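You operate a simulated robot arm through the tools that you are given. There is no shell and no other tool. Be economical: measure what you need, move in short steps, check, and stop when the job is done.

Carry out the task below with a simulated two-armed robot. There is one attempt and no reset: what you move stays moved.

## Task
Set the primer valve lever to OPEN. Pick up the clean filter with one hand, pass it to the other hand and put it on the top of the tube bench. Open the middle tube bench drawer, take the bottle marked "wash" from the top of the tube bench and put it in the inside of the middle tube bench drawer, then shut the drawer. Pull the upper receiving drawer open. Any order will do. Set down upright: bottle. The primer valve lever goes anticlockwise seen from above, to its stop.

It is judged by the outcome, as a careful person would: the job done as asked, and still so three seconds after it is handed in. It fails if anything else is knocked over, pushed out of place, dropped, spilled or broken.

## Robot
Two 7-joint arms with two-finger grippers on one trunk, on a base that drives. Base frame: it is fixed to the floor where the robot stands at the start and does not move with it; the origin is under the middle of the robot, x ahead of it, y to its left, z up; the surface under the hand at the start is at about z = 800. Lengths are in mm, angles in degrees, forces in N, time in s.
The left shoulder is at the start at [60, 123, 970], the right one opposite. With the tool pointing down near the work surface each hand reaches from about 340 to 800 mm from the robot's upright axis, wherever it stands, measured 20 degrees to its own side. Places, roughly: bottle [750, 2000, 1000]; clean filter [500, 500, 1000]; inside of the middle tube bench drawer [800, 3400, 400]; middle tube bench drawer [700, 3400, 500]; primer valve lever [700, 0, 900]; top of the tube bench [800, 2600, 900]; upper receiving drawer [700, 4800, 700]. Payload 1.47 kg a hand.
The tool frame of a hand sits at the grasp point between the pads (the TCP): z along the fingers, y along the line on which they close. The tips reach 16 mm beyond it. Largest opening 87 mm; the body of the gripper starts 55 mm behind the TCP.
Orientation is that of the tool frame in the base frame, as a unit quaternion [w, x, y, z]. With the fingers straight down and closing along the base's y, the tool's x points along the base's -x, its y along +y and its z along -z.

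## Interface
- The arms move only by the tool apply_moves. It takes "left_commands", "right_commands" or both (then of equal length, played together; a hand with none holds still); each is a list of rows, each a list of 7 numbers: the finger opening in mm, from 0 to 87, then the shift along the tool's x, y, z in mm, then the turn, a rotation vector about the tool's x, y, z in degrees. In form: [[fingers, dx, dy, dz, ax, ay, az], ...]. A call has 1 to 12 rows; each row shifts and turns the commanded pose from where the row before left it, along the tool's axes as they then stand. A row lasts 0.2 s, in which the tool goes at most 50 mm and 8.6 degrees; a call with a longer step from one row to the next is refused whole, and so is a gripper value outside its range. Where a pose cannot be reached the arm comes as near as it can. A force on the tool above 40 N (or 10 N above the force at the start of the call, whichever is more), or a blocked arm, ends the call early, and 0.2 s more pass. The fingers move at their own pace (about 153 mm/s each) and stop on an object; they squeeze with about 28 N. The grip force told is the motor's: it shows also when the fingers shut on nothing. Time passes only in rows, and 0.2 s behind the last, so rows that do not move let the fingers close. The reply holds the time, the measured pose of the TCP, the force on the tool along the base axes, the opening and the grip force, in the units named above and with some noise, with the torque about the TCP (base axes, N m) and any sound that the robot's microphone picked up.
- Cameras (640 x 400 px; columns grow to the right, rows downward): "scene" is now at [93, 13, 1540.7]; the picture's right is [0.14, -0.99, 0.00], its down [-0.62, -0.09, -0.78] and it looks along [0.77, 0.11, -0.63] (base axes); focal length 259 px, centre (320, 200). "left" rides on the left gripper at [73, -12, -90] in its tool frame; the picture's right is [0.16, 0.99, 0.00], its down [-0.72, 0.12, -0.68] and it looks along [-0.67, 0.11, 0.73] (tool axes); focal length 247 px, centre (320, 200). "right" rides on the right gripper at [73, 12, -90] in its tool frame; the picture's right is [-0.16, 0.99, 0.00], its down [-0.72, -0.12, -0.68] and it looks along [-0.67, -0.11, 0.73] (tool axes); focal length 247 px, centre (320, 200). There is no depth. A picture from a camera that has moved, and an enlarged one, comes with that camera's place and axes in the base frame and with its lens.
- grab_frame(camera): a new picture of that camera. The clock stands still meanwhile.
- slide_trunk(by): slides the trunk up (or, below 0, down) by that many mm; the arms and the scene camera ride with it, the base frame stays. It gives what a move gives, with no picture.
- roll_base(legs): drives the robot by 1 to 6 legs, each [ahead, left, turn to the left] in mm, mm and degrees, along the robot's own axes; the way and the turn of a leg run together, so that a leg with both is an arc; at most 1500 mm and 180 degrees a leg. The arms and the cameras ride along, it lands a little off, and it stops where it bumps. It gives what a move gives.
- pan_tilt(pan, tilt): turns the head with the scene camera to pan (to the left, within 120 degrees either way) and tilt (down, from -29 to 69), counted from straight ahead of the robot. It gives what a move gives.
- zoom(camera, box): a new picture of the part [left, top, right, bottom] of that camera's present view, enlarged. The clock stands still meanwhile.
- close_job(): hands the job in; it is judged then, once.

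Go step by step. Nothing tells you exact positions but the pictures and the camera data: compare them with the known pose of the tool, close in by small moves and look again before you grip or let go. The budget is 165 turns and 138 pictures, counting those below and the enlarged ones. Unless the task says otherwise, let go and move clear before handing in.

The tools are called after "Request:" as a command line: name --argument value ..., lists and objects as JSON in quotes. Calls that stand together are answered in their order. apply_moves: Moves the arms, as the interface text tells. Its arguments: {"type":"object","properties":{"left_commands":{"type":"array","items":{"type":"array","items":{"type":"number"}}},"right_commands":{"type":"array","items":{"type":"array","items":{"type":"number"}}}},"required":[]} The other tools are called the same way: slide_trunk (by) slides the trunk up or down; roll_base (legs) drives the base; pan_tilt (pan, tilt) turns the head that bears the scene camera; grab_frame (camera) takes a picture; zoom (camera, box) takes an enlarged picture of a part of a camera's view; close_job () hands the job in.

At the start:

```text
time_s: 0.0
left_tcp_pos: [518.7, 394.6, 1162.7]
left_tcp_rot: [0.0, 0.0, 1.0, 0.0]
left_wrist_force: [0.4, 0.4, 0.2]
left_wrist_torque: [0.01, 0.0, 0.06]
left_grip_width: 86.9
left_finger_force: 0.0
right_tcp_pos: [456.0, -89.0, 1149.4]
right_tcp_rot: [0.0, 0.0, 1.0, 0.001]
right_wrist_force: [0.2, -1.0, -0.6]
right_wrist_torque: [0.03, -0.01, 0.02]
right_grip_width: 87.0
right_finger_force: 0.0
trunk travel left (down, up): [-125.0, 105.0]
robot x, y, heading: [3.7, 2.4, 0.2]
head pan, tilt: [8.3, 38.9]
```

scene: 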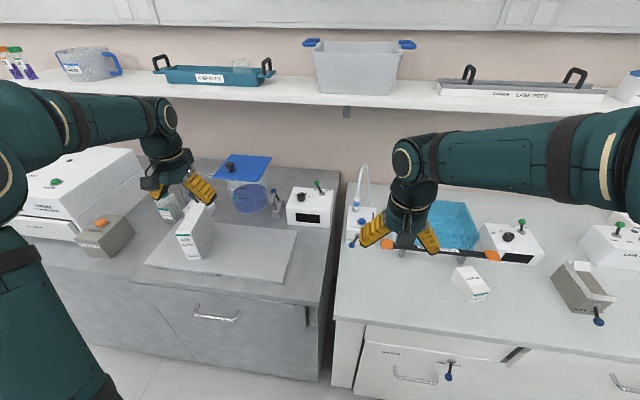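
right: 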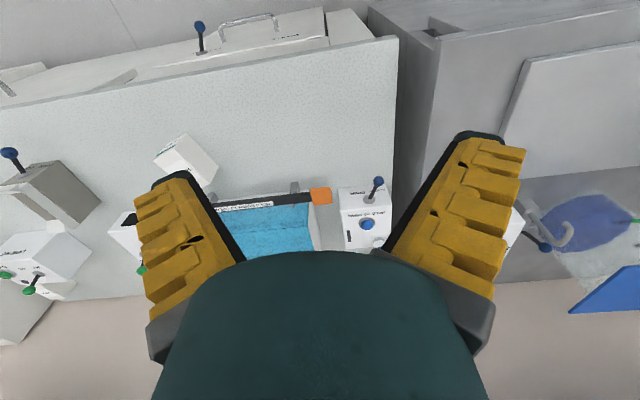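
left: 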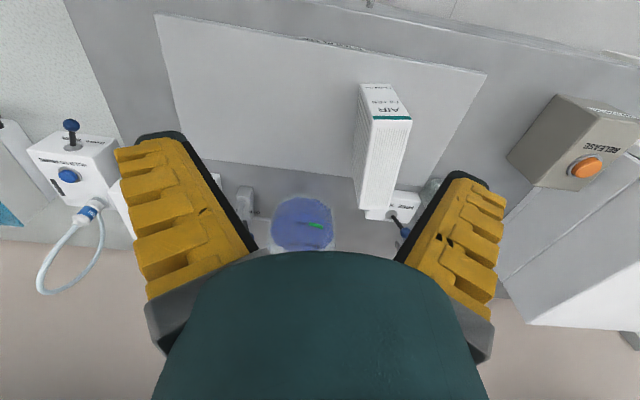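

I see two benches, several levers and boxes. First I enlarge the area around the lever and the filter.

Request:
zoom --camera "scene" --box '[330, 160, 640, 354]'

Request:
zoom --camera "scene" --box '[20, 130, 360, 342]'

Request:
zoom --camera "left" --box '[0, 60, 480, 360]'

Request:
zoom --camera "right" --box '[0, 120, 420, 320]'

```text
2.06 times, centred on (485, 257) of scene
camera zoom: at [93.0, 13.0, 1540.7], right [0.14, -0.99, 0.0], down [-0.62, -0.09, -0.78], along [0.77, 0.11, -0.63], focal length 533 px, centre (-20, 82)
```

zoom: 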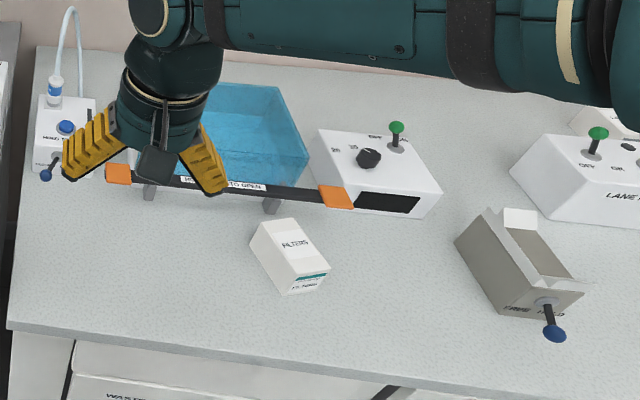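

```text
1.88 times, centred on (190, 236) of scene
camera zoom: at [93.0, 13.0, 1540.7], right [0.14, -0.99, 0.0], down [-0.62, -0.09, -0.78], along [0.77, 0.11, -0.63], focal length 487 px, centre (565, 132)
```

zoom: 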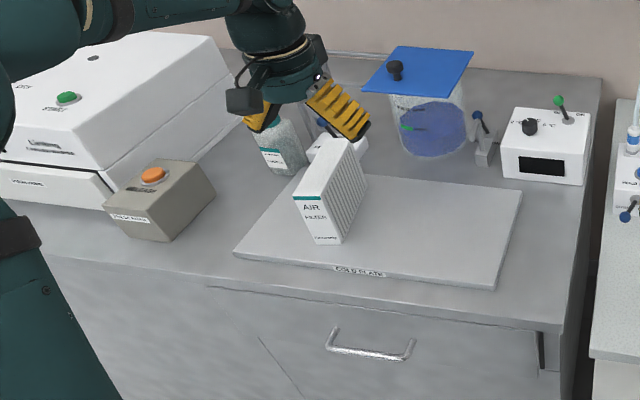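

```text
1.33 times, centred on (240, 210) of left
camera zoom: at [445.9, 382.2, 1251.3], right [-0.16, 0.99, 0.0], down [0.72, 0.12, 0.68], along [0.67, 0.11, -0.73], focal length 329 px, centre (427, 187)
```

zoom: 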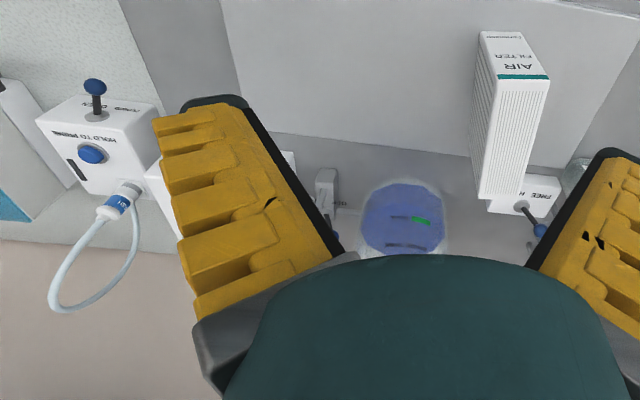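

```text
1.52 times, centred on (210, 220) of right
camera zoom: at [383.3, -78.6, 1240.0], right [0.16, 0.99, 0.0], down [0.72, -0.12, 0.68], along [0.67, -0.11, -0.73], focal length 376 px, centre (488, 170)
```

zoom: 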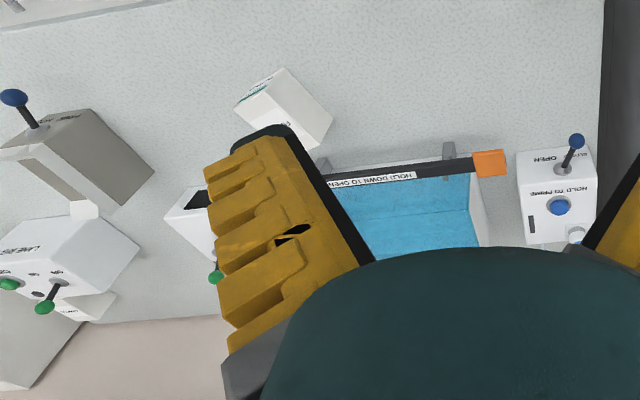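

The primer valve is the small box with the blue "HOLD TO PRIME" button; its knob is at about [706,-12,850], its pivot near [753,-32,855]. I bring the right hand with closed fingers nearer, still well above, and look.

Request:
apply_moves --right_commands '[[0, -33, 22, 20, 0, 0, 0], [0, -33, 22, 20, 0, 0, 0], [0, -33, 22, 20, 0, 0, 0], [0, -33, 22, 20, 0, 0, 0], [0, -33, 22, 20, 0, 0, 0], [0, -33, 22, 20, 0, 0, 0]]'

Request:
grab_frame --camera "right"

Request:
grab_frame --camera "scene"

```text
time_s: 1.4
left_tcp_pos: [520.1, 393.4, 1160.9]
left_tcp_rot: [-0.001, 0.0, 1.0, 0.0]
left_wrist_force: [0.4, 0.0, -0.4]
left_wrist_torque: [-0.01, 0.03, 0.03]
left_grip_width: 87.1
left_finger_force: 0.0
right_tcp_pos: [653.2, 45.2, 1029.4]
right_tcp_rot: [-0.002, 0.0, 1.0, 0.0]
right_wrist_force: [1.2, -0.7, 0.7]
right_wrist_torque: [-0.01, 0.01, 0.0]
right_grip_width: 0.1
right_finger_force: 27.6
trunk travel left (down, up): [-125.0, 105.0]
robot x, y, heading: [-1.9, -3.7, -0.4]
head pan, tilt: [8.3, 38.9]
```

```text
130 pictures are left
camera right: at [581.3, 54.7, 1119.6], right [0.16, 0.99, 0.0], down [0.72, -0.12, 0.68], along [0.67, -0.11, -0.73], focal length 247 px, centre (320, 200)
```

right: 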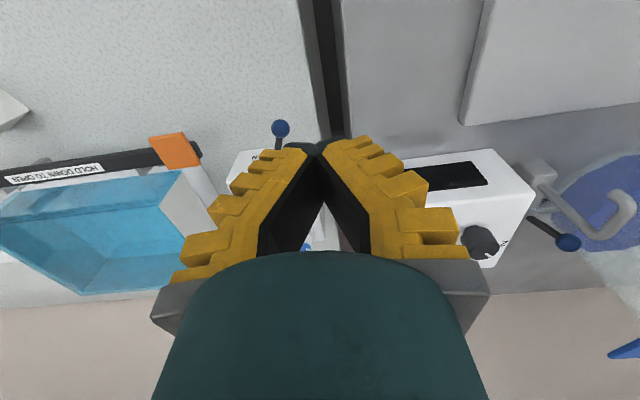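

```text
129 pictures are left
camera scene: at [94.4, 13.8, 1540.6], right [0.14, -0.99, 0.0], down [-0.62, -0.09, -0.78], along [0.77, 0.11, -0.63], focal length 259 px, centre (320, 200)
```

scene: 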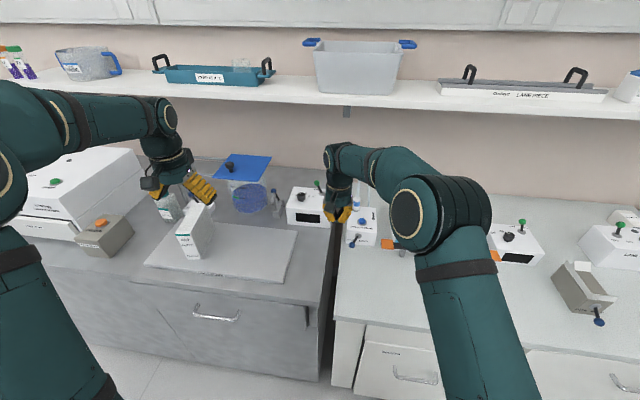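

Request:
zoom --camera "scene" --box '[320, 180, 416, 260]'

Request:
zoom --camera "left" --box '[0, 90, 160, 310]'

```text
5.00 times, centred on (368, 220) of scene
camera zoom: at [94.4, 13.8, 1540.6], right [0.14, -0.99, 0.0], down [-0.62, -0.09, -0.78], along [0.77, 0.11, -0.63], focal length 1294 px, centre (80, 100)
```

zoom: 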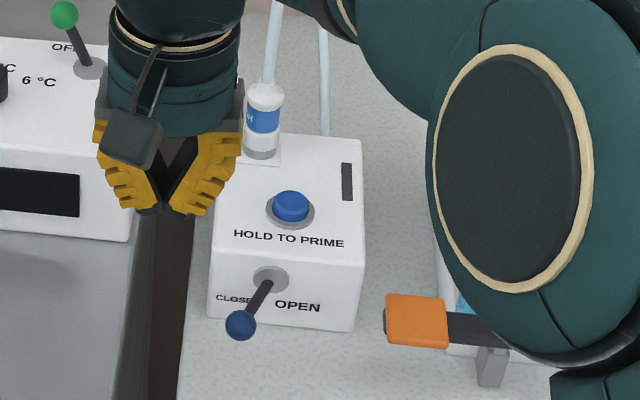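

```text
1.82 times, centred on (80, 200) of left
camera zoom: at [447.2, 382.9, 1250.6], right [-0.16, 0.99, 0.0], down [0.72, 0.12, 0.68], along [0.67, 0.11, -0.73], focal length 449 px, centre (756, 200)
```

zoom: 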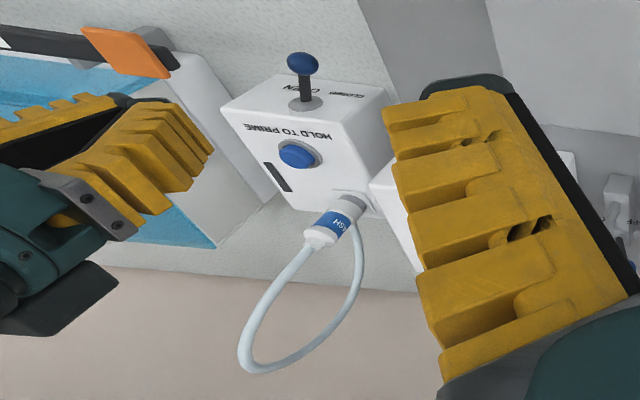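

The lever sticks out of the front of the box towards me, now at CLOSED; OPEN lies to its right (−y). I lower the closed fingers left of the knob.

Request:
apply_moves --right_commands '[[0, -26, -8, 20, 0, 0, 0], [0, -26, -8, 20, 0, 0, 0], [0, 0, 0, 45, 0, 0, 0], [0, 0, 0, 45, 0, 0, 0], [0, 0, 0, 45, 0, 0, 0]]'

Request:
zoom --camera "right" --box '[200, 80, 440, 230]'

Request:
zoom --camera "scene" --box '[310, 180, 406, 260]'

```text
time_s: 2.6
left_tcp_pos: [518.3, 393.2, 1163.1]
left_tcp_rot: [0.0, 0.0, 1.0, 0.0]
left_wrist_force: [0.4, 0.8, -0.2]
left_wrist_torque: [-0.01, 0.0, -0.05]
left_grip_width: 86.8
left_finger_force: 0.0
right_tcp_pos: [705.4, 28.3, 853.6]
right_tcp_rot: [0.0, -0.001, 1.0, 0.0]
right_wrist_force: [-0.1, 0.5, -0.9]
right_wrist_torque: [0.01, 0.02, -0.02]
right_grip_width: 0.3
right_finger_force: 27.7
trunk travel left (down, up): [-125.0, 105.0]
robot x, y, heading: [0.0, -3.7, -0.1]
head pan, tilt: [8.3, 38.9]
```

```text
2.67 times, centred on (320, 155) of right
camera zoom: at [632.5, 38.2, 943.1], right [0.16, 0.99, 0.0], down [0.72, -0.12, 0.68], along [0.67, -0.11, -0.73], focal length 659 px, centre (320, 320)
```

zoom: 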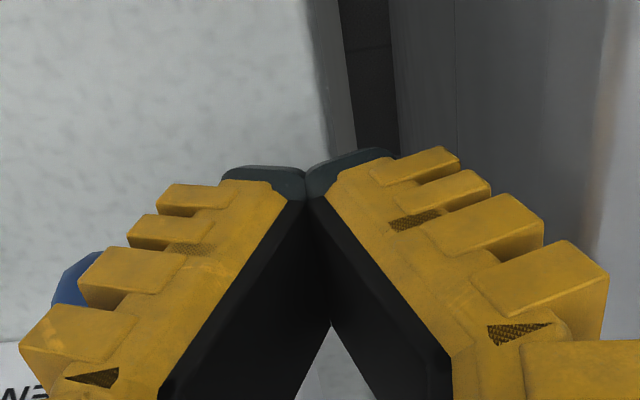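

```text
5.00 times, centred on (358, 220) of scene
camera zoom: at [93.7, 13.1, 1540.6], right [0.14, -0.99, 0.0], down [-0.62, -0.09, -0.78], along [0.77, 0.11, -0.63], focal length 1294 px, centre (130, 100)
```

zoom: 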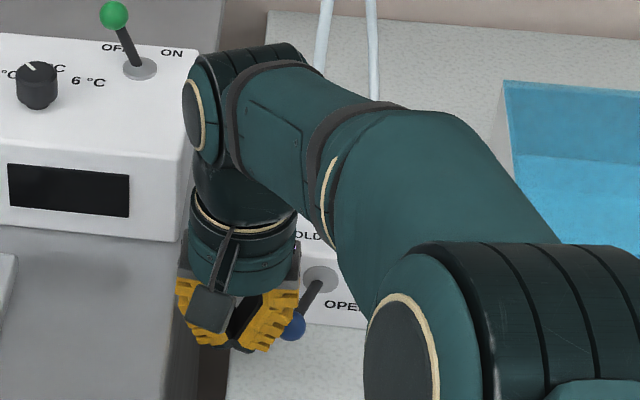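

Beside the knob and nothing touched. Now I push gently towards −y and watch the force.

Request:
apply_moves --right_commands '[[0, 0, -8, 0, 0, 0, 0], [0, 0, -8, 0, 0, 0, 0], [0, 0, -8, 0, 0, 0, 0], [0, 0, -8, 0, 0, 0, 0], [0, 0, -8, 0, 0, 0, 0], [0, 0, -8, 0, 0, 0, 0]]'

Request:
zoom --camera "left" --box '[0, 90, 160, 310]'

```text
time_s: 4.0
left_tcp_pos: [518.3, 396.6, 1160.6]
left_tcp_rot: [0.0, -0.001, 1.0, -0.001]
left_wrist_force: [-0.5, 0.3, 0.1]
left_wrist_torque: [-0.02, -0.01, 0.01]
left_grip_width: 87.3
left_finger_force: 0.1
right_tcp_pos: [704.8, -14.6, 854.4]
right_tcp_rot: [-0.001, -0.002, 1.0, 0.001]
right_wrist_force: [0.5, 23.9, -4.9]
right_wrist_torque: [0.11, 0.02, 0.07]
right_grip_width: 0.0
right_finger_force: 27.7
trunk travel left (down, up): [-125.0, 105.0]
robot x, y, heading: [0.6, -1.9, 0.1]
head pan, tilt: [8.3, 38.9]
```

```text
1.82 times, centred on (80, 200) of left
camera zoom: at [445.6, 385.5, 1250.4], right [-0.16, 0.99, 0.0], down [0.72, 0.12, 0.68], along [0.67, 0.11, -0.73], focal length 449 px, centre (756, 200)
```

zoom: 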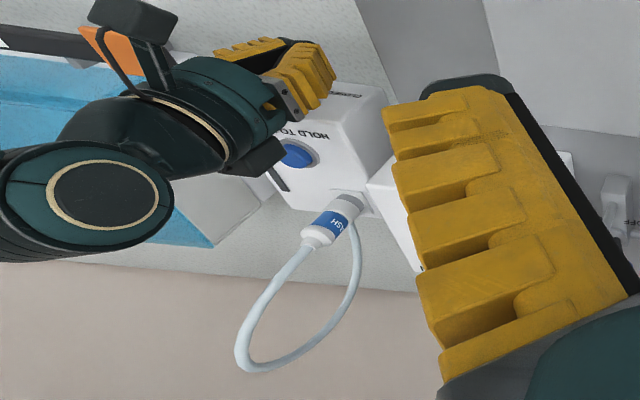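

The lever moves with some resistance. I keep going until the stop.

Request:
apply_moves --right_commands '[[0, 0, -6, 0, 0, 0, 0], [0, 0, -6, 0, 0, 0, 0], [0, 0, -6, 0, 0, 0, 0], [0, 0, -6, 0, 0, 0, 0]]'

Request:
zoom --camera "scene" --box '[310, 180, 406, 260]'

```text
time_s: 4.4
left_tcp_pos: [517.1, 394.8, 1163.8]
left_tcp_rot: [0.0, -0.002, 1.0, 0.001]
left_wrist_force: [-0.1, -0.9, 0.3]
left_wrist_torque: [0.06, 0.01, 0.03]
left_grip_width: 87.0
left_finger_force: 0.0
right_tcp_pos: [703.5, -13.7, 854.7]
right_tcp_rot: [0.001, -0.006, 1.0, 0.008]
right_wrist_force: [4.3, 13.6, -1.1]
right_wrist_torque: [0.06, 0.01, 0.14]
right_grip_width: 0.2
right_finger_force: 27.3
trunk travel left (down, up): [-125.0, 105.0]
robot x, y, heading: [1.1, 0.2, 0.1]
head pan, tilt: [8.3, 38.9]
stopped in row 2 (right hand): the force on the tool passed its limit at 43 N (the readings are from after the stop); the commanded pose is now the measured one
```

```text
5.00 times, centred on (358, 220) of scene
camera zoom: at [93.3, 13.3, 1540.8], right [0.15, -0.99, 0.0], down [-0.62, -0.09, -0.78], along [0.77, 0.12, -0.63], focal length 1294 px, centre (130, 100)
```

zoom: 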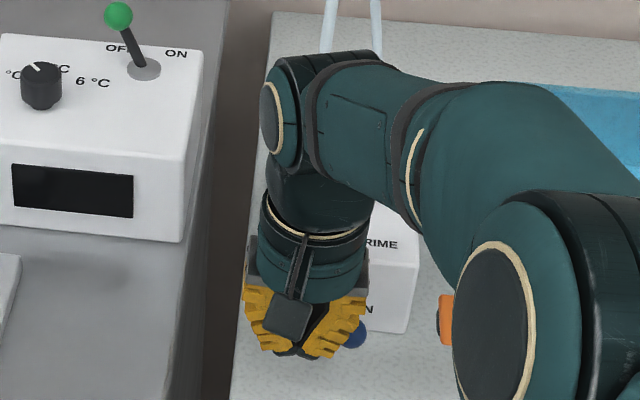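

The force rose sharply, so this may be the stop. I back off and look at the lever.

Request:
apply_moves --right_commands '[[0, 0, 20, 0, 0, 0, 0], [0, 0, 20, 0, 0, 0, 0], [0, 10, 10, -40, 0, 0, 0], [0, 10, 0, -45, 0, 0, 0], [0, 10, 0, -45, 0, 0, 0]]'

Request:
zoom --camera "scene" --box '[310, 180, 406, 260]'

Request:
zoom --camera "left" --box '[0, 90, 160, 310]'

```text
time_s: 5.6
left_tcp_pos: [516.7, 395.9, 1163.3]
left_tcp_rot: [0.0, -0.001, 1.0, 0.0]
left_wrist_force: [-1.5, 0.4, -0.1]
left_wrist_torque: [0.01, 0.01, 0.02]
left_grip_width: 87.1
left_finger_force: 0.0
right_tcp_pos: [672.7, 34.2, 985.1]
right_tcp_rot: [-0.001, -0.004, 1.0, 0.005]
right_wrist_force: [0.3, 0.3, -0.1]
right_wrist_torque: [-0.01, 0.02, 0.02]
right_grip_width: 0.0
right_finger_force: 27.5
trunk travel left (down, up): [-125.0, 105.0]
robot x, y, heading: [4.8, 1.0, -0.0]
head pan, tilt: [8.3, 38.9]
```

```text
5.00 times, centred on (358, 220) of scene
camera zoom: at [91.7, 13.6, 1540.8], right [0.15, -0.99, 0.0], down [-0.62, -0.09, -0.78], along [0.77, 0.11, -0.63], focal length 1294 px, centre (130, 100)
```

zoom: 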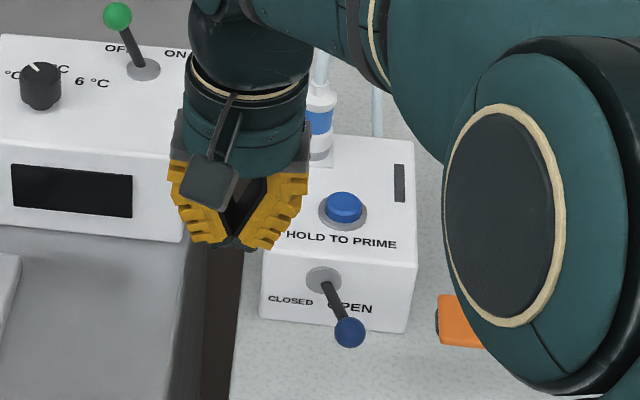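

```text
1.82 times, centred on (80, 200) of left
camera zoom: at [444.0, 383.7, 1251.8], right [-0.16, 0.99, 0.0], down [0.72, 0.12, 0.68], along [0.67, 0.11, -0.73], focal length 449 px, centre (756, 200)
```

zoom: 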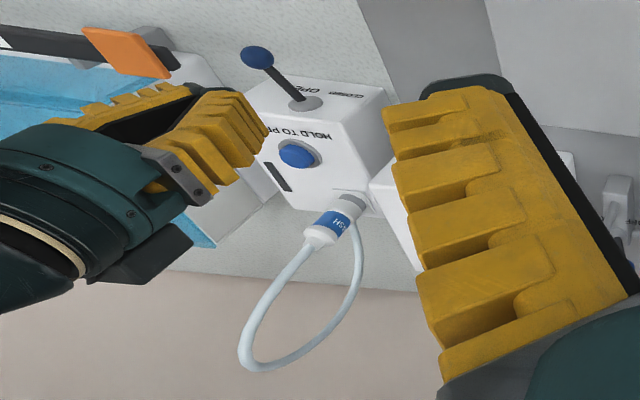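

The lever now rests against its OPEN stop. Next, the filter: I park the right hand back and look closely at it from both views.

Request:
zoom --camera "scene" --box '[130, 160, 258, 280]'

Request:
zoom --camera "left" --box '[320, 70, 480, 230]'

Request:
apply_moves --right_commands '[[0, 40, -20, -20, 0, 0, 0], [0, 40, -20, -20, 0, 0, 0], [0, 40, -20, -20, 0, 0, 0], [87, 40, -20, -20, 0, 0, 0], [87, 40, -20, -20, 0, 0, 0]]'

```text
3.33 times, centred on (194, 220) of scene
camera zoom: at [91.7, 13.6, 1540.8], right [0.15, -0.99, 0.0], down [-0.62, -0.09, -0.78], along [0.77, 0.11, -0.63], focal length 862 px, centre (740, 133)
```

zoom: 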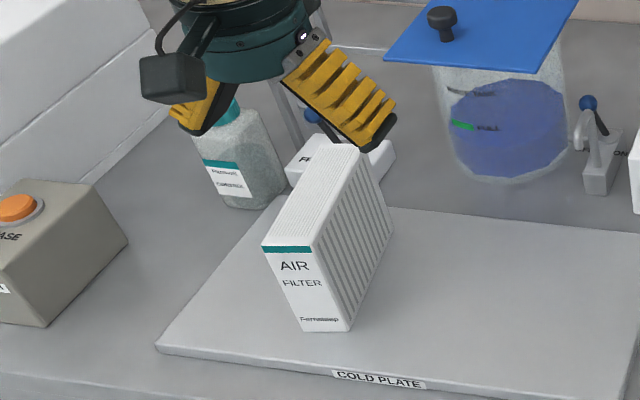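

```text
2.50 times, centred on (400, 150) of left
camera zoom: at [444.0, 383.7, 1251.8], right [-0.16, 0.99, 0.0], down [0.72, 0.12, 0.68], along [0.67, 0.11, -0.73], focal length 617 px, centre (120, 325)
```

zoom: 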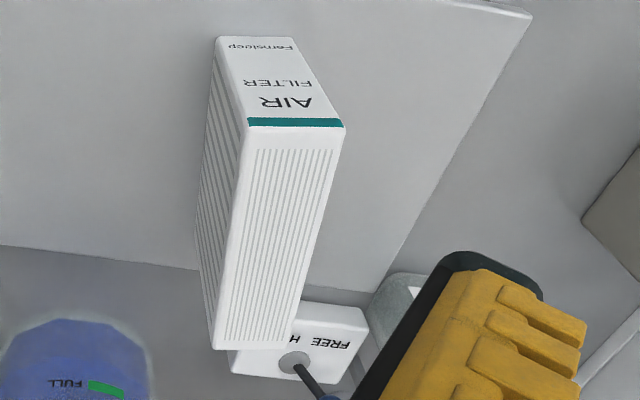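

```text
time_s: 6.8
left_tcp_pos: [515.5, 394.5, 1162.9]
left_tcp_rot: [0.0, -0.001, 1.0, 0.0]
left_wrist_force: [-0.4, -0.3, 0.4]
left_wrist_torque: [0.0, -0.04, 0.01]
left_grip_width: 87.2
left_finger_force: 0.0
right_tcp_pos: [474.2, -72.8, 1084.9]
right_tcp_rot: [0.0, -0.003, 1.0, 0.006]
right_wrist_force: [0.4, 0.9, 0.0]
right_wrist_torque: [-0.02, -0.01, -0.03]
right_grip_width: 87.0
right_finger_force: 0.0
trunk travel left (down, up): [-125.0, 105.0]
robot x, y, heading: [2.4, 2.0, 0.0]
head pan, tilt: [8.3, 38.9]
```

The filter (AIR FILTER) stands on the cold plate: top at z≈983, centre ≈[626,497], about 145 long (yawed +9°), 47 wide, 120 tall. I take the left hand above its near half, yawed to match.

Request:
apply_moves --left_commands '[[87, -20, 24.5, 25, 0, 0, 0], [87, -20, 24.5, 25, 0, 0, 0], [87, -20, 24.5, 25, 0, 0, 0], [87, -20, 24.5, 25, 0, 0, 0], [87, 0, 0, 0, 0, 0, -4.5], [87, 0, 0, 0, 0, 0, -4.5]]'

Request:
grab_frame --camera "left"

Request:
zoom --camera "scene" --box '[110, 130, 270, 280]'

```text
time_s: 8.2
left_tcp_pos: [598.5, 493.4, 1061.4]
left_tcp_rot: [0.001, -0.08, 0.997, 0.0]
left_wrist_force: [-0.4, 1.0, 0.2]
left_wrist_torque: [0.01, 0.0, 0.02]
left_grip_width: 87.0
left_finger_force: 0.1
right_tcp_pos: [477.6, -71.7, 1085.2]
right_tcp_rot: [-0.002, -0.004, 1.0, 0.005]
right_wrist_force: [0.8, 0.4, 1.1]
right_wrist_torque: [-0.01, 0.01, 0.0]
right_grip_width: 86.9
right_finger_force: 0.1
trunk travel left (down, up): [-125.0, 105.0]
robot x, y, heading: [0.6, -0.7, 0.0]
head pan, tilt: [8.3, 38.9]
```

```text
118 pictures are left
camera left: at [528.1, 471.4, 1150.9], right [-0.31, 0.95, 0.0], down [0.7, 0.23, 0.68], along [0.65, 0.21, -0.73], focal length 247 px, centre (320, 200)
```

left: 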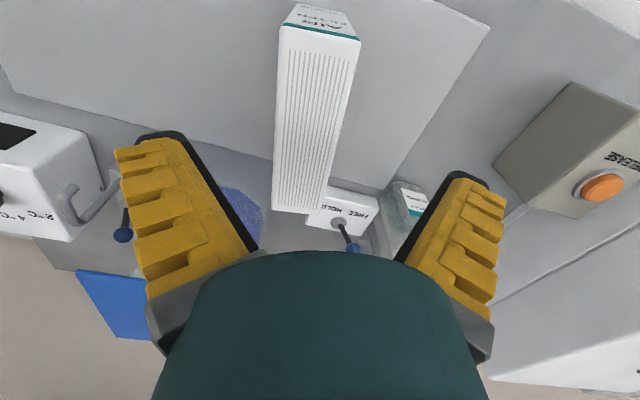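

```text
2.67 times, centred on (190, 205) of scene
camera zoom: at [93.5, 14.1, 1540.7], right [0.15, -0.99, 0.0], down [-0.62, -0.09, -0.78], along [0.77, 0.11, -0.63], focal length 690 px, centre (667, 187)
```

zoom: 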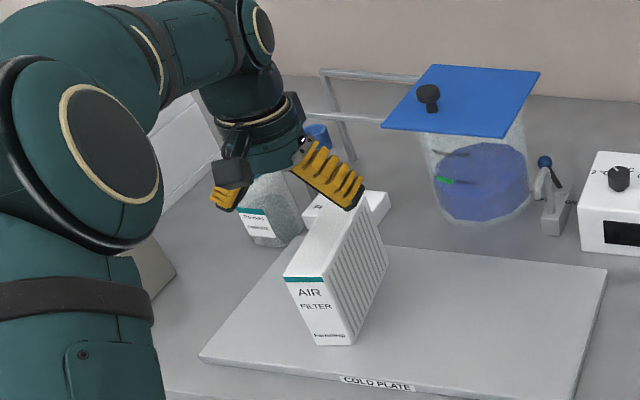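

Corners recomputed give centre ≈[626,490]; I shift 6 mm right and lower over the near half, then grip.

Request:
apply_moves --left_commands '[[87, 0, -6, 30, 0, 0, 0], [87, 0, 0, 35, 0, 0, 0], [87, 0, 0, 25, 0, 0, 0], [87, 0, 0, 20, 0, 0, 0]]'

Request:
grab_frame --camera "left"

```text
time_s: 9.2
left_tcp_pos: [598.2, 487.1, 953.1]
left_tcp_rot: [0.0, -0.079, 0.997, 0.0]
left_wrist_force: [0.3, 1.2, 0.0]
left_wrist_torque: [-0.02, 0.01, 0.01]
left_grip_width: 87.1
left_finger_force: 0.1
right_tcp_pos: [476.3, -72.4, 1084.6]
right_tcp_rot: [-0.001, -0.004, 1.0, 0.005]
right_wrist_force: [0.3, 0.5, 0.8]
right_wrist_torque: [-0.01, 0.03, 0.01]
right_grip_width: 87.1
right_finger_force: 0.1
trunk travel left (down, up): [-125.0, 105.0]
robot x, y, heading: [1.0, 2.2, 0.0]
head pan, tilt: [8.3, 38.9]
```

```text
116 pictures are left
camera left: at [529.1, 465.0, 1041.7], right [-0.31, 0.95, 0.0], down [0.7, 0.23, 0.68], along [0.65, 0.21, -0.73], focal length 247 px, centre (320, 200)
```

left: 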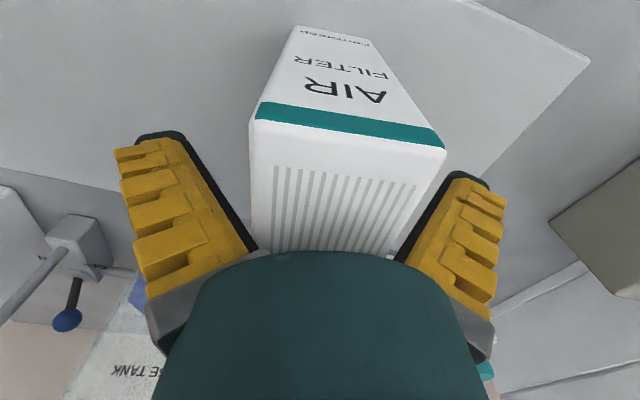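

Well centred. Closing, then lifting straight up.

Request:
apply_moves --left_commands '[[60, 0, 0, 0, 0, 0, 0], [40, 0, 0, 0, 0, 0, 0], [30, 0, 0, 0, 0, 0, 0], [30, 0, 0, 0, 0, 0, 0]]'

```text
time_s: 10.2
left_tcp_pos: [600.3, 487.1, 955.0]
left_tcp_rot: [0.002, -0.079, 0.997, 0.001]
left_wrist_force: [3.4, 0.7, 14.5]
left_wrist_torque: [-0.17, 0.29, 0.0]
left_grip_width: 48.4
left_finger_force: 28.2
right_tcp_pos: [476.0, -72.9, 1084.8]
right_tcp_rot: [0.0, -0.004, 1.0, 0.005]
right_wrist_force: [-0.5, -0.7, 0.6]
right_wrist_torque: [0.0, -0.02, 0.02]
right_grip_width: 87.2
right_finger_force: 0.1
trunk travel left (down, up): [-125.0, 105.0]
robot x, y, heading: [-0.6, 1.6, 0.2]
head pan, tilt: [8.3, 38.9]
```

Request:
apply_moves --left_commands '[[30, 0, 0, -20, 0, 0, 0], [30, 0, 0, -30, 0, 0, 0], [30, 0, 0, -40, 0, 0, 0], [30, 0, 0, -40, 0, 0, 0], [30, 0, 0, -40, 0, 0, 0], [30, 0, 0, -40, 0, 0, 0]]'

Request:
grab_frame --camera "scene"

```text
time_s: 11.6
left_tcp_pos: [596.6, 488.2, 1165.6]
left_tcp_rot: [0.0, -0.079, 0.997, 0.0]
left_wrist_force: [-0.4, 0.0, -1.4]
left_wrist_torque: [-0.03, 0.02, 0.02]
left_grip_width: 44.1
left_finger_force: 28.2
right_tcp_pos: [476.6, -71.9, 1084.7]
right_tcp_rot: [0.0, -0.003, 1.0, 0.006]
right_wrist_force: [0.4, 0.4, -0.1]
right_wrist_torque: [-0.01, 0.0, -0.02]
right_grip_width: 86.8
right_finger_force: 0.2
trunk travel left (down, up): [-125.0, 105.0]
robot x, y, heading: [-2.3, 1.2, -0.0]
head pan, tilt: [8.3, 38.9]
```

```text
115 pictures are left
camera scene: at [92.7, 13.5, 1540.7], right [0.15, -0.99, 0.0], down [-0.62, -0.09, -0.78], along [0.77, 0.11, -0.63], focal length 259 px, centre (320, 200)
```

scene: 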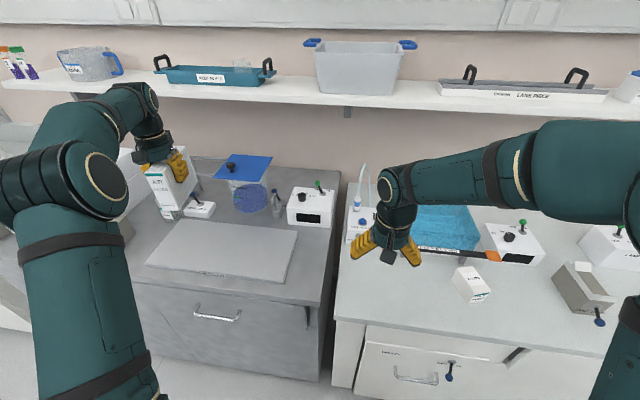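

The filter is held (about 44 mm wide). Now I bring both hands in front of the robot for the handover: left carries the filter to y≈150 and will be turned so the filter lies along y; right backs off.

Request:
apply_moves --left_commands '[[30, 21, -39.5, 0, 0, 0, 0], [30, 21, -39.5, 0, 0, 0, 0], [30, 21, -39.5, 0, 0, 0, 0], [30, 21, -39.5, 0, 0, 0, 0], [30, 21, -39.5, 0, 0, 0, 0], [30, 21, -39.5, 0, 0, 0, 0], [30, 21, -39.5, 0, 0, 0, 0], [30, 21, -39.5, 0, 0, 0, 0]]' --right_commands '[[87, 0, -15, -15, 0, 0, 0], [87, 0, -15, -15, 0, 0, 0], [87, 0, -15, -15, 0, 0, 0], [87, 0, -15, -15, 0, 0, 0], [87, 0, -15, -15, 0, 0, 0], [87, 0, -15, -15, 0, 0, 0], [87, 0, -15, -15, 0, 0, 0], [87, 0, -10, -12, 0, 0, 0]]'

Request:
apply_moves --left_commands '[[30, 0, 0, 0, 0, 0, 8.25], [30, 0, 0, 0, 0, 0, 8.25], [30, 0, 0, 0, 0, 0, 8.25], [30, 0, 0, 0, 0, 0, 8.25], [30, 0, 0, 0, 0, 0, 8.25], [30, 0, 0, 0, 0, 0, 8.25], [30, 0, 0, 0, 0, 0, 8.25], [30, 0, 0, 0, 0, 0, 8.25], [30, 0, 0, 0, 0, 0, 8.25], [30, 0, 0, 0, 0, 0, 8.25], [30, 0, 0, 0, 0, 0, 8.25], [30, 0, 0, 0, 0, 0, 8.25]]' --right_commands '[[87, 0, 0, 0, 0, 0, -7.5], [87, 0, 0, 0, 0, 0, -7.5], [87, 0, 0, 0, 0, 0, -7.5], [87, 0, 0, 0, 0, 0, -7.5], [87, 0, 0, 0, 0, 0, -7.5], [87, 0, 0, 0, 0, 0, -7.5], [87, 0, 0, 0, 0, 0, -7.5], [87, 0, 0, 0, 0, 0, -7.5], [87, 0, 0, 0, 0, 0, -7.5], [87, 0, 0, 0, 0, 0, -7.5], [87, 0, 0, 0, 0, 0, -7.5], [87, 0, 0, 0, 0, 0, -7.5]]'

Request:
grab_frame --camera "scene"

```text
time_s: 13.4
left_tcp_pos: [479.5, 148.0, 1162.6]
left_tcp_rot: [-0.001, -0.08, 0.997, 0.0]
left_wrist_force: [0.2, 0.7, -1.6]
left_wrist_torque: [-0.01, 0.02, 0.01]
left_grip_width: 43.9
left_finger_force: 28.2
right_tcp_pos: [475.1, -188.2, 1200.2]
right_tcp_rot: [0.0, -0.004, 1.0, 0.005]
right_wrist_force: [0.2, -0.2, 0.3]
right_wrist_torque: [0.03, -0.01, 0.0]
right_grip_width: 87.0
right_finger_force: 0.1
trunk travel left (down, up): [-125.0, 105.0]
robot x, y, heading: [-0.2, -1.9, -0.0]
head pan, tilt: [8.3, 38.9]
```

```text
time_s: 16.0
left_tcp_pos: [482.4, 148.4, 1162.2]
left_tcp_rot: [0.0, 0.708, 0.706, 0.0]
left_wrist_force: [0.1, 0.5, -1.0]
left_wrist_torque: [0.04, 0.02, 0.02]
left_grip_width: 43.3
left_finger_force: 28.6
right_tcp_pos: [475.9, -188.0, 1200.3]
right_tcp_rot: [-0.004, 0.71, -0.704, -0.004]
right_wrist_force: [0.1, 0.4, 0.3]
right_wrist_torque: [-0.02, 0.01, -0.01]
right_grip_width: 87.0
right_finger_force: 0.0
trunk travel left (down, up): [-125.0, 105.0]
robot x, y, heading: [2.9, 0.9, 0.2]
head pan, tilt: [8.3, 38.9]
```

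```text
114 pictures are left
camera scene: at [93.1, 13.7, 1540.7], right [0.15, -0.99, 0.0], down [-0.62, -0.09, -0.78], along [0.77, 0.11, -0.63], focal length 259 px, centre (320, 200)
```

scene: 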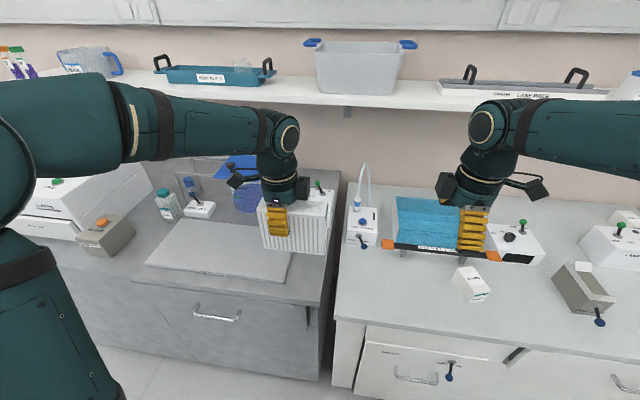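

Both hands are in place. I tilt the right hand 30° and bring it to a pre-grasp above the right end of the filter.

Request:
apply_moves --right_commands '[[87, 0, 0, 0, 0, -7.5, 0], [87, 0, 0, 0, 0, -7.5, 0], [87, 0, 0, 0, 0, -7.5, 0], [87, 0, 0, 0, 0, -7.5, 0], [87, -40, -1.2, 17, 0, 0, 0], [87, -40, -1.2, 17, 0, 0, 0], [87, -40, -1.2, 17, 0, 0, 0], [87, -40, -1.2, 17, 0, 0, 0], [87, -40, -1.2, 17, 0, 0, 0]]'

Request:
grab_frame --camera "right"

Request:
zoom --camera "scene" --box '[200, 80, 440, 280]'

```text
time_s: 18.0
left_tcp_pos: [482.7, 148.8, 1161.6]
left_tcp_rot: [0.0, 0.707, 0.707, 0.0]
left_wrist_force: [-0.2, 0.3, -0.3]
left_wrist_torque: [0.03, 0.03, 0.04]
left_grip_width: 43.1
left_finger_force: 27.7
right_tcp_pos: [478.3, 28.1, 1228.1]
right_tcp_rot: [-0.185, 0.684, -0.68, -0.186]
right_wrist_force: [0.0, -1.4, -0.1]
right_wrist_torque: [-0.01, 0.0, 0.03]
right_grip_width: 86.9
right_finger_force: 0.1
trunk travel left (down, up): [-125.0, 105.0]
robot x, y, heading: [-0.6, -0.6, 0.1]
head pan, tilt: [8.3, 38.9]
```

```text
113 pictures are left
camera right: at [467.1, -81.2, 1268.6], right [-0.99, 0.13, 0.08], down [0.12, 0.28, 0.95], along [0.1, 0.95, -0.29], focal length 247 px, centre (320, 200)
```

right: 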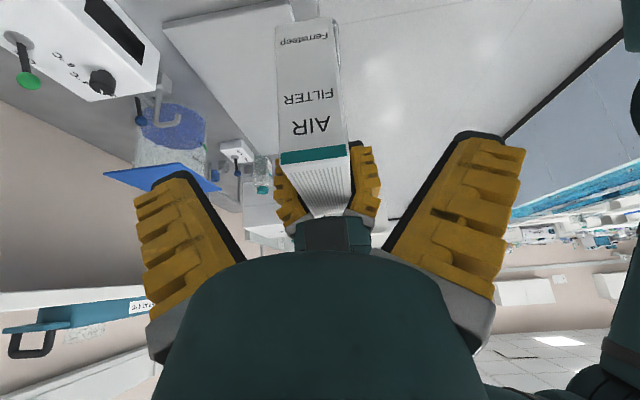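

```text
2.00 times, centred on (320, 180) of scene
camera zoom: at [93.4, 15.0, 1540.7], right [0.15, -0.99, 0.0], down [-0.62, -0.09, -0.78], along [0.77, 0.11, -0.63], focal length 517 px, centre (320, 240)
```

zoom: 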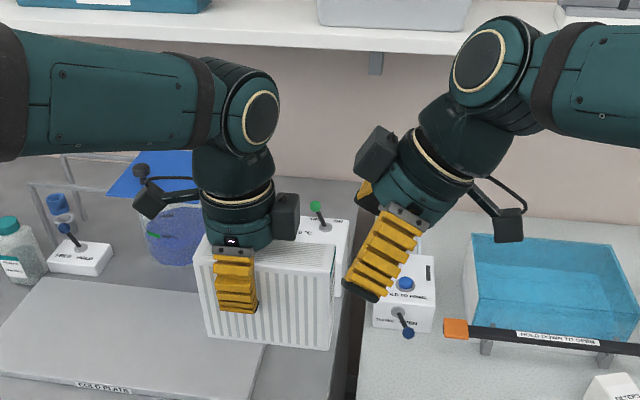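

A motor housing on each gripper would come close at 30°, so I tilt 20° more and line up at a standoff before approaching along the tool axis.

Request:
apply_moves --right_commands '[[87, 0, 0, 0, 0, -6.7, 0], [87, 0, 0, 0, 0, -6.7, 0], [87, 0, 0, 0, 0, -6.6, 0], [87, 33, -4, 0, 0, 0, 0], [87, 0, 0, 25, 0, 0, 0], [87, 0, 0, 20, 0, 0, 0]]'

Request:
grab_frame --camera "right"

Request:
zoom --camera "scene" --box '[200, 80, 440, 280]'

```text
time_s: 19.4
left_tcp_pos: [483.4, 147.8, 1161.9]
left_tcp_rot: [0.001, 0.706, 0.708, 0.0]
left_wrist_force: [-1.0, 0.2, -1.8]
left_wrist_torque: [0.04, -0.01, 0.01]
left_grip_width: 43.2
left_finger_force: 28.2
right_tcp_pos: [485.7, 43.5, 1174.9]
right_tcp_rot: [-0.301, 0.641, -0.637, -0.303]
right_wrist_force: [-0.6, -0.3, 0.9]
right_wrist_torque: [-0.02, 0.01, 0.03]
right_grip_width: 87.0
right_finger_force: 0.1
trunk travel left (down, up): [-125.0, 105.0]
robot x, y, heading: [1.1, 1.7, -0.1]
head pan, tilt: [8.3, 38.9]
```

```text
111 pictures are left
camera right: at [473.1, -73.8, 1175.9], right [-0.99, 0.09, 0.12], down [0.12, -0.07, 0.99], along [0.1, 0.99, 0.05], focal length 247 px, centre (320, 200)
```

right: 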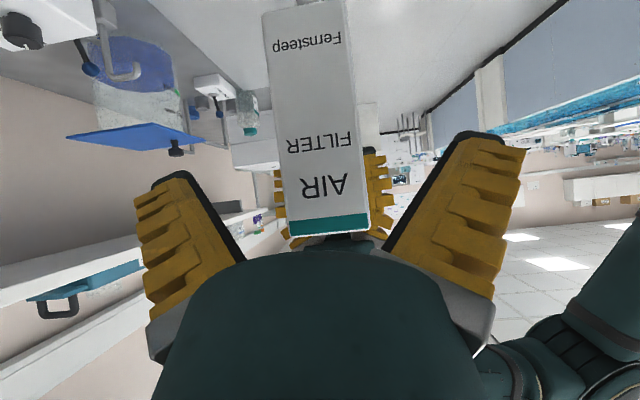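

```text
2.00 times, centred on (320, 180) of scene
camera zoom: at [93.4, 13.5, 1540.7], right [0.15, -0.99, 0.0], down [-0.62, -0.09, -0.78], along [0.77, 0.11, -0.63], focal length 517 px, centre (320, 240)
```

zoom: 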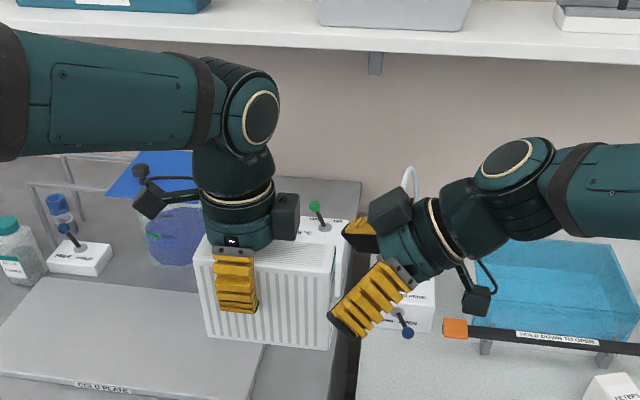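

Aligned; approaching the last 38 mm.

Request:
apply_moves --right_commands '[[87, 0, 3, 14, 0, 0, 0], [87, 0, 0, 12, 0, 0, 0], [87, 0, 0, 11, 0, 0, 0]]'

Request:
zoom --camera "scene" --box '[200, 80, 440, 280]'

Request:
grab_frame --camera "right"

```text
time_s: 20.2
left_tcp_pos: [483.6, 148.2, 1161.4]
left_tcp_rot: [0.0, 0.706, 0.708, 0.0]
left_wrist_force: [-0.3, -0.4, -0.5]
left_wrist_torque: [0.01, 0.02, 0.02]
left_grip_width: 43.1
left_finger_force: 28.2
right_tcp_pos: [483.0, 72.2, 1150.6]
right_tcp_rot: [-0.301, 0.641, -0.638, -0.303]
right_wrist_force: [1.5, -0.3, 0.7]
right_wrist_torque: [0.01, 0.01, -0.01]
right_grip_width: 87.1
right_finger_force: 0.1
trunk travel left (down, up): [-125.0, 105.0]
robot x, y, heading: [-1.0, 1.0, 0.1]
head pan, tilt: [8.3, 38.9]
```

```text
2.00 times, centred on (320, 180) of scene
camera zoom: at [93.5, 13.9, 1540.7], right [0.15, -0.99, 0.0], down [-0.62, -0.09, -0.78], along [0.77, 0.11, -0.63], focal length 517 px, centre (320, 240)
```

zoom: 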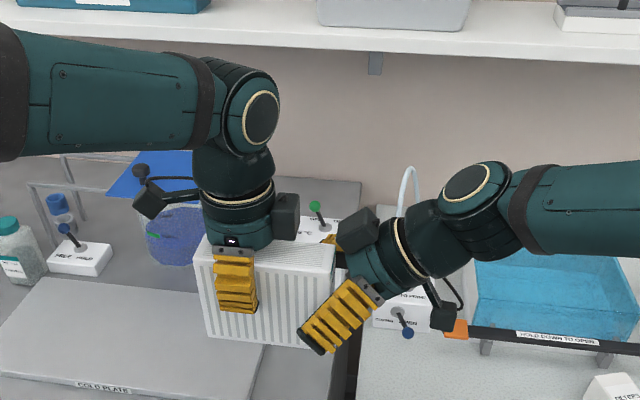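

```text
108 pictures are left
camera right: at [470.5, -45.3, 1151.9], right [-0.99, 0.09, 0.12], down [0.12, -0.06, 0.99], along [0.1, 0.99, 0.05], focal length 247 px, centre (320, 200)
```

right: 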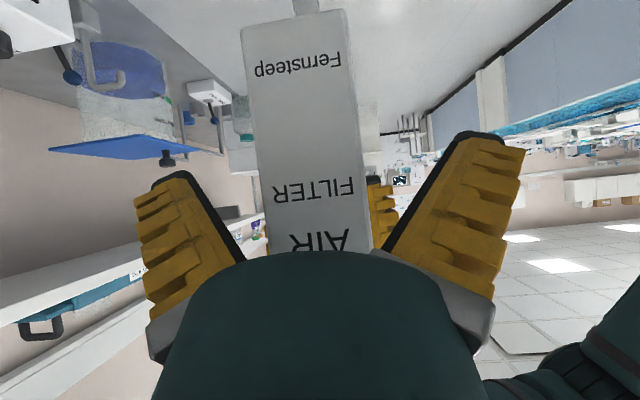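

The fingers straddle the right end of the filter. Right hand grips, then the left opens.

Request:
apply_moves --right_commands '[[60, 0, 0, 0, 0, 0, 0], [40, 0, 0, 0, 0, 0, 0], [30, 0, 0, 0, 0, 0, 0], [30, 0, 0, 0, 0, 0, 0]]'

Request:
zoom --camera "scene" --box '[200, 80, 440, 280]'

```text
time_s: 21.2
left_tcp_pos: [480.7, 148.1, 1162.1]
left_tcp_rot: [-0.001, 0.707, 0.708, 0.0]
left_wrist_force: [-13.3, -2.4, 1.8]
left_wrist_torque: [-0.03, 0.21, -0.53]
left_grip_width: 42.8
left_finger_force: 28.2
right_tcp_pos: [481.0, 70.8, 1150.8]
right_tcp_rot: [-0.302, 0.641, -0.638, -0.303]
right_wrist_force: [13.4, 2.3, -1.4]
right_wrist_torque: [-0.31, -0.03, -0.43]
right_grip_width: 43.4
right_finger_force: 27.5
trunk travel left (down, up): [-125.0, 105.0]
robot x, y, heading: [-2.6, 0.4, 0.1]
head pan, tilt: [8.3, 38.9]
```

```text
2.00 times, centred on (320, 180) of scene
camera zoom: at [93.0, 13.7, 1540.7], right [0.15, -0.99, 0.0], down [-0.62, -0.09, -0.78], along [0.77, 0.11, -0.63], focal length 517 px, centre (320, 240)
```

zoom: 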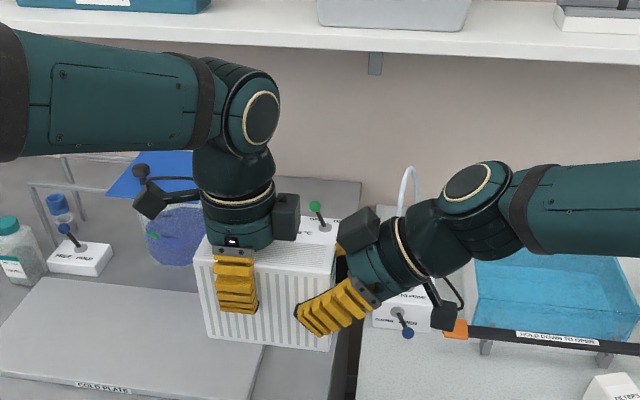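

Request:
apply_moves --left_commands '[[60, 0, 0, 0, 0, 0, 0], [87, 0, 0, 0, 0, 0, 0], [87, 0, 0, -25, 0, 0, 0], [87, 10, 0, -40, 0, 0, 0], [87, 30, 0, -35, 0, 0, 0], [87, 45, 0, 0, 0, 0, 0], [87, 45, 0, 0, 0, 0, 0]]'

Request:
grab_frame --camera "scene"

```text
time_s: 22.8
left_tcp_pos: [483.6, 278.1, 1264.5]
left_tcp_rot: [0.0, 0.707, 0.707, 0.0]
left_wrist_force: [0.0, 0.4, 0.4]
left_wrist_torque: [-0.02, 0.01, -0.03]
left_grip_width: 87.0
left_finger_force: 0.0
right_tcp_pos: [480.8, 71.9, 1151.3]
right_tcp_rot: [-0.3, 0.642, -0.637, -0.303]
right_wrist_force: [-0.2, -0.2, 0.1]
right_wrist_torque: [-0.07, 0.03, -0.03]
right_grip_width: 42.9
right_finger_force: 28.4
trunk travel left (down, up): [-125.0, 105.0]
robot x, y, heading: [2.0, 1.4, 0.4]
head pan, tilt: [8.3, 38.9]
```

```text
106 pictures are left
camera scene: at [92.7, 14.6, 1540.7], right [0.15, -0.99, 0.0], down [-0.62, -0.09, -0.78], along [0.77, 0.11, -0.63], focal length 259 px, centre (320, 200)
```

scene: 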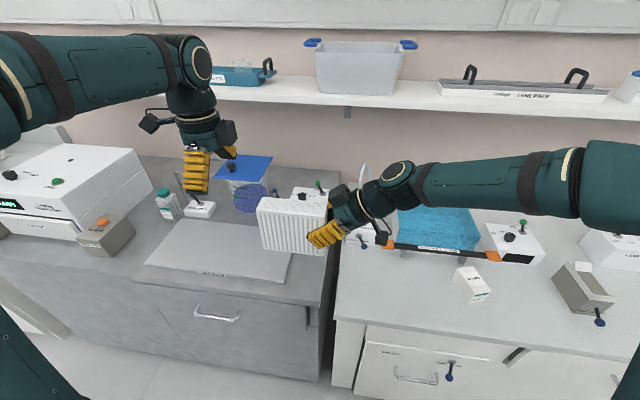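

Handover succeeded. Before driving, I look along the bench to the left.

Request:
pan_tilt --pan 60 --tilt 20

Request:
grab_frame --camera "scene"

```text
time_s: 24.0
left_tcp_pos: [485.3, 277.7, 1264.0]
left_tcp_rot: [-0.001, 0.707, 0.707, 0.0]
left_wrist_force: [-0.6, 0.2, 0.0]
left_wrist_torque: [-0.01, 0.01, -0.02]
left_grip_width: 87.1
left_finger_force: 0.0
right_tcp_pos: [481.8, 70.9, 1150.1]
right_tcp_rot: [-0.3, 0.642, -0.637, -0.304]
right_wrist_force: [0.0, 0.2, 0.6]
right_wrist_torque: [-0.09, 0.03, 0.0]
right_grip_width: 42.8
right_finger_force: 28.2
trunk travel left (down, up): [-125.0, 105.0]
robot x, y, heading: [-0.4, -3.6, 0.2]
head pan, tilt: [60.0, 20.0]
```

```text
105 pictures are left
camera scene: at [54.6, 81.9, 1570.4], right [0.87, -0.5, 0.0], down [-0.17, -0.3, -0.94], along [0.47, 0.81, -0.34], focal length 259 px, centre (320, 200)
```

scene: 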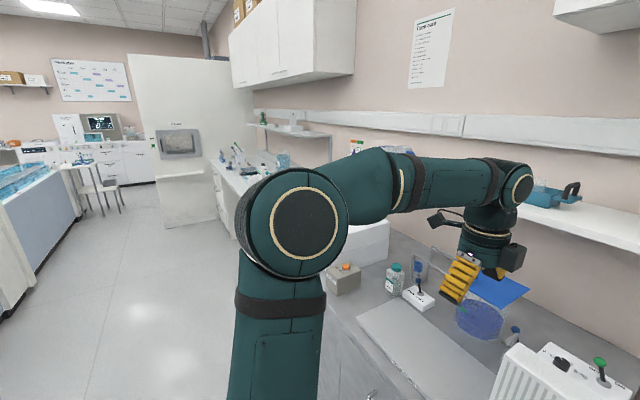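

The aisle is clear. I back away 350 mm from the bench and drive 1500 mm left, then look.

Request:
roll_base --legs '[[-350, 0, 0], [0, 1500, 0]]'

Request:
pan_tilt --pan 30 --tilt 30

Request:
grab_frame --camera "scene"

```text
time_s: 39.1
left_tcp_pos: [148.8, 1756.9, 1264.0]
left_tcp_rot: [0.001, 0.713, 0.701, 0.0]
left_wrist_force: [0.8, -1.1, -1.1]
left_wrist_torque: [0.03, -0.02, -0.03]
left_grip_width: 87.0
left_finger_force: 0.0
right_tcp_pos: [141.8, 1550.7, 1150.2]
right_tcp_rot: [0.304, -0.635, 0.643, 0.3]
right_wrist_force: [-0.2, -0.5, -0.1]
right_wrist_torque: [-0.07, -0.01, 0.03]
right_grip_width: 42.3
right_finger_force: 27.8
trunk travel left (down, up): [-125.0, 105.0]
robot x, y, heading: [-342.3, 1489.9, -1.1]
head pan, tilt: [60.0, 20.0]
```

```text
time_s: 40.1
left_tcp_pos: [149.7, 1755.5, 1265.6]
left_tcp_rot: [0.0, 0.714, 0.7, 0.0]
left_wrist_force: [0.5, 0.7, -0.7]
left_wrist_torque: [-0.03, 0.0, 0.01]
left_grip_width: 87.1
left_finger_force: 0.1
right_tcp_pos: [140.9, 1548.9, 1151.1]
right_tcp_rot: [0.303, -0.636, 0.643, 0.301]
right_wrist_force: [-0.8, 0.1, -0.9]
right_wrist_torque: [-0.09, 0.0, 0.0]
right_grip_width: 42.2
right_finger_force: 27.6
trunk travel left (down, up): [-125.0, 105.0]
robot x, y, heading: [-342.0, 1488.7, -0.9]
head pan, tilt: [30.0, 30.0]
```

```text
104 pictures are left
camera scene: at [-253.3, 1533.5, 1554.4], right [0.49, -0.87, 0.0], down [-0.44, -0.24, -0.87], along [0.76, 0.42, -0.5], focal length 259 px, centre (320, 200)
```

scene: 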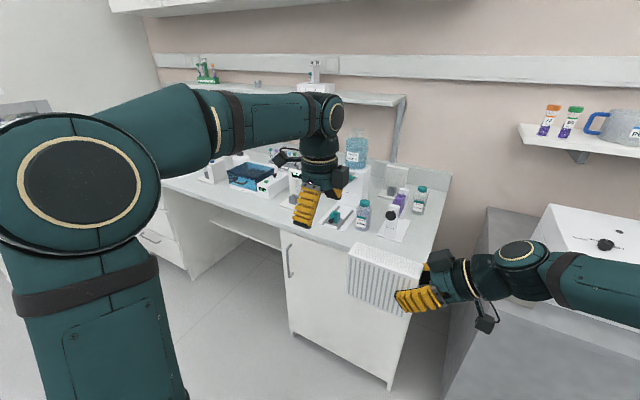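

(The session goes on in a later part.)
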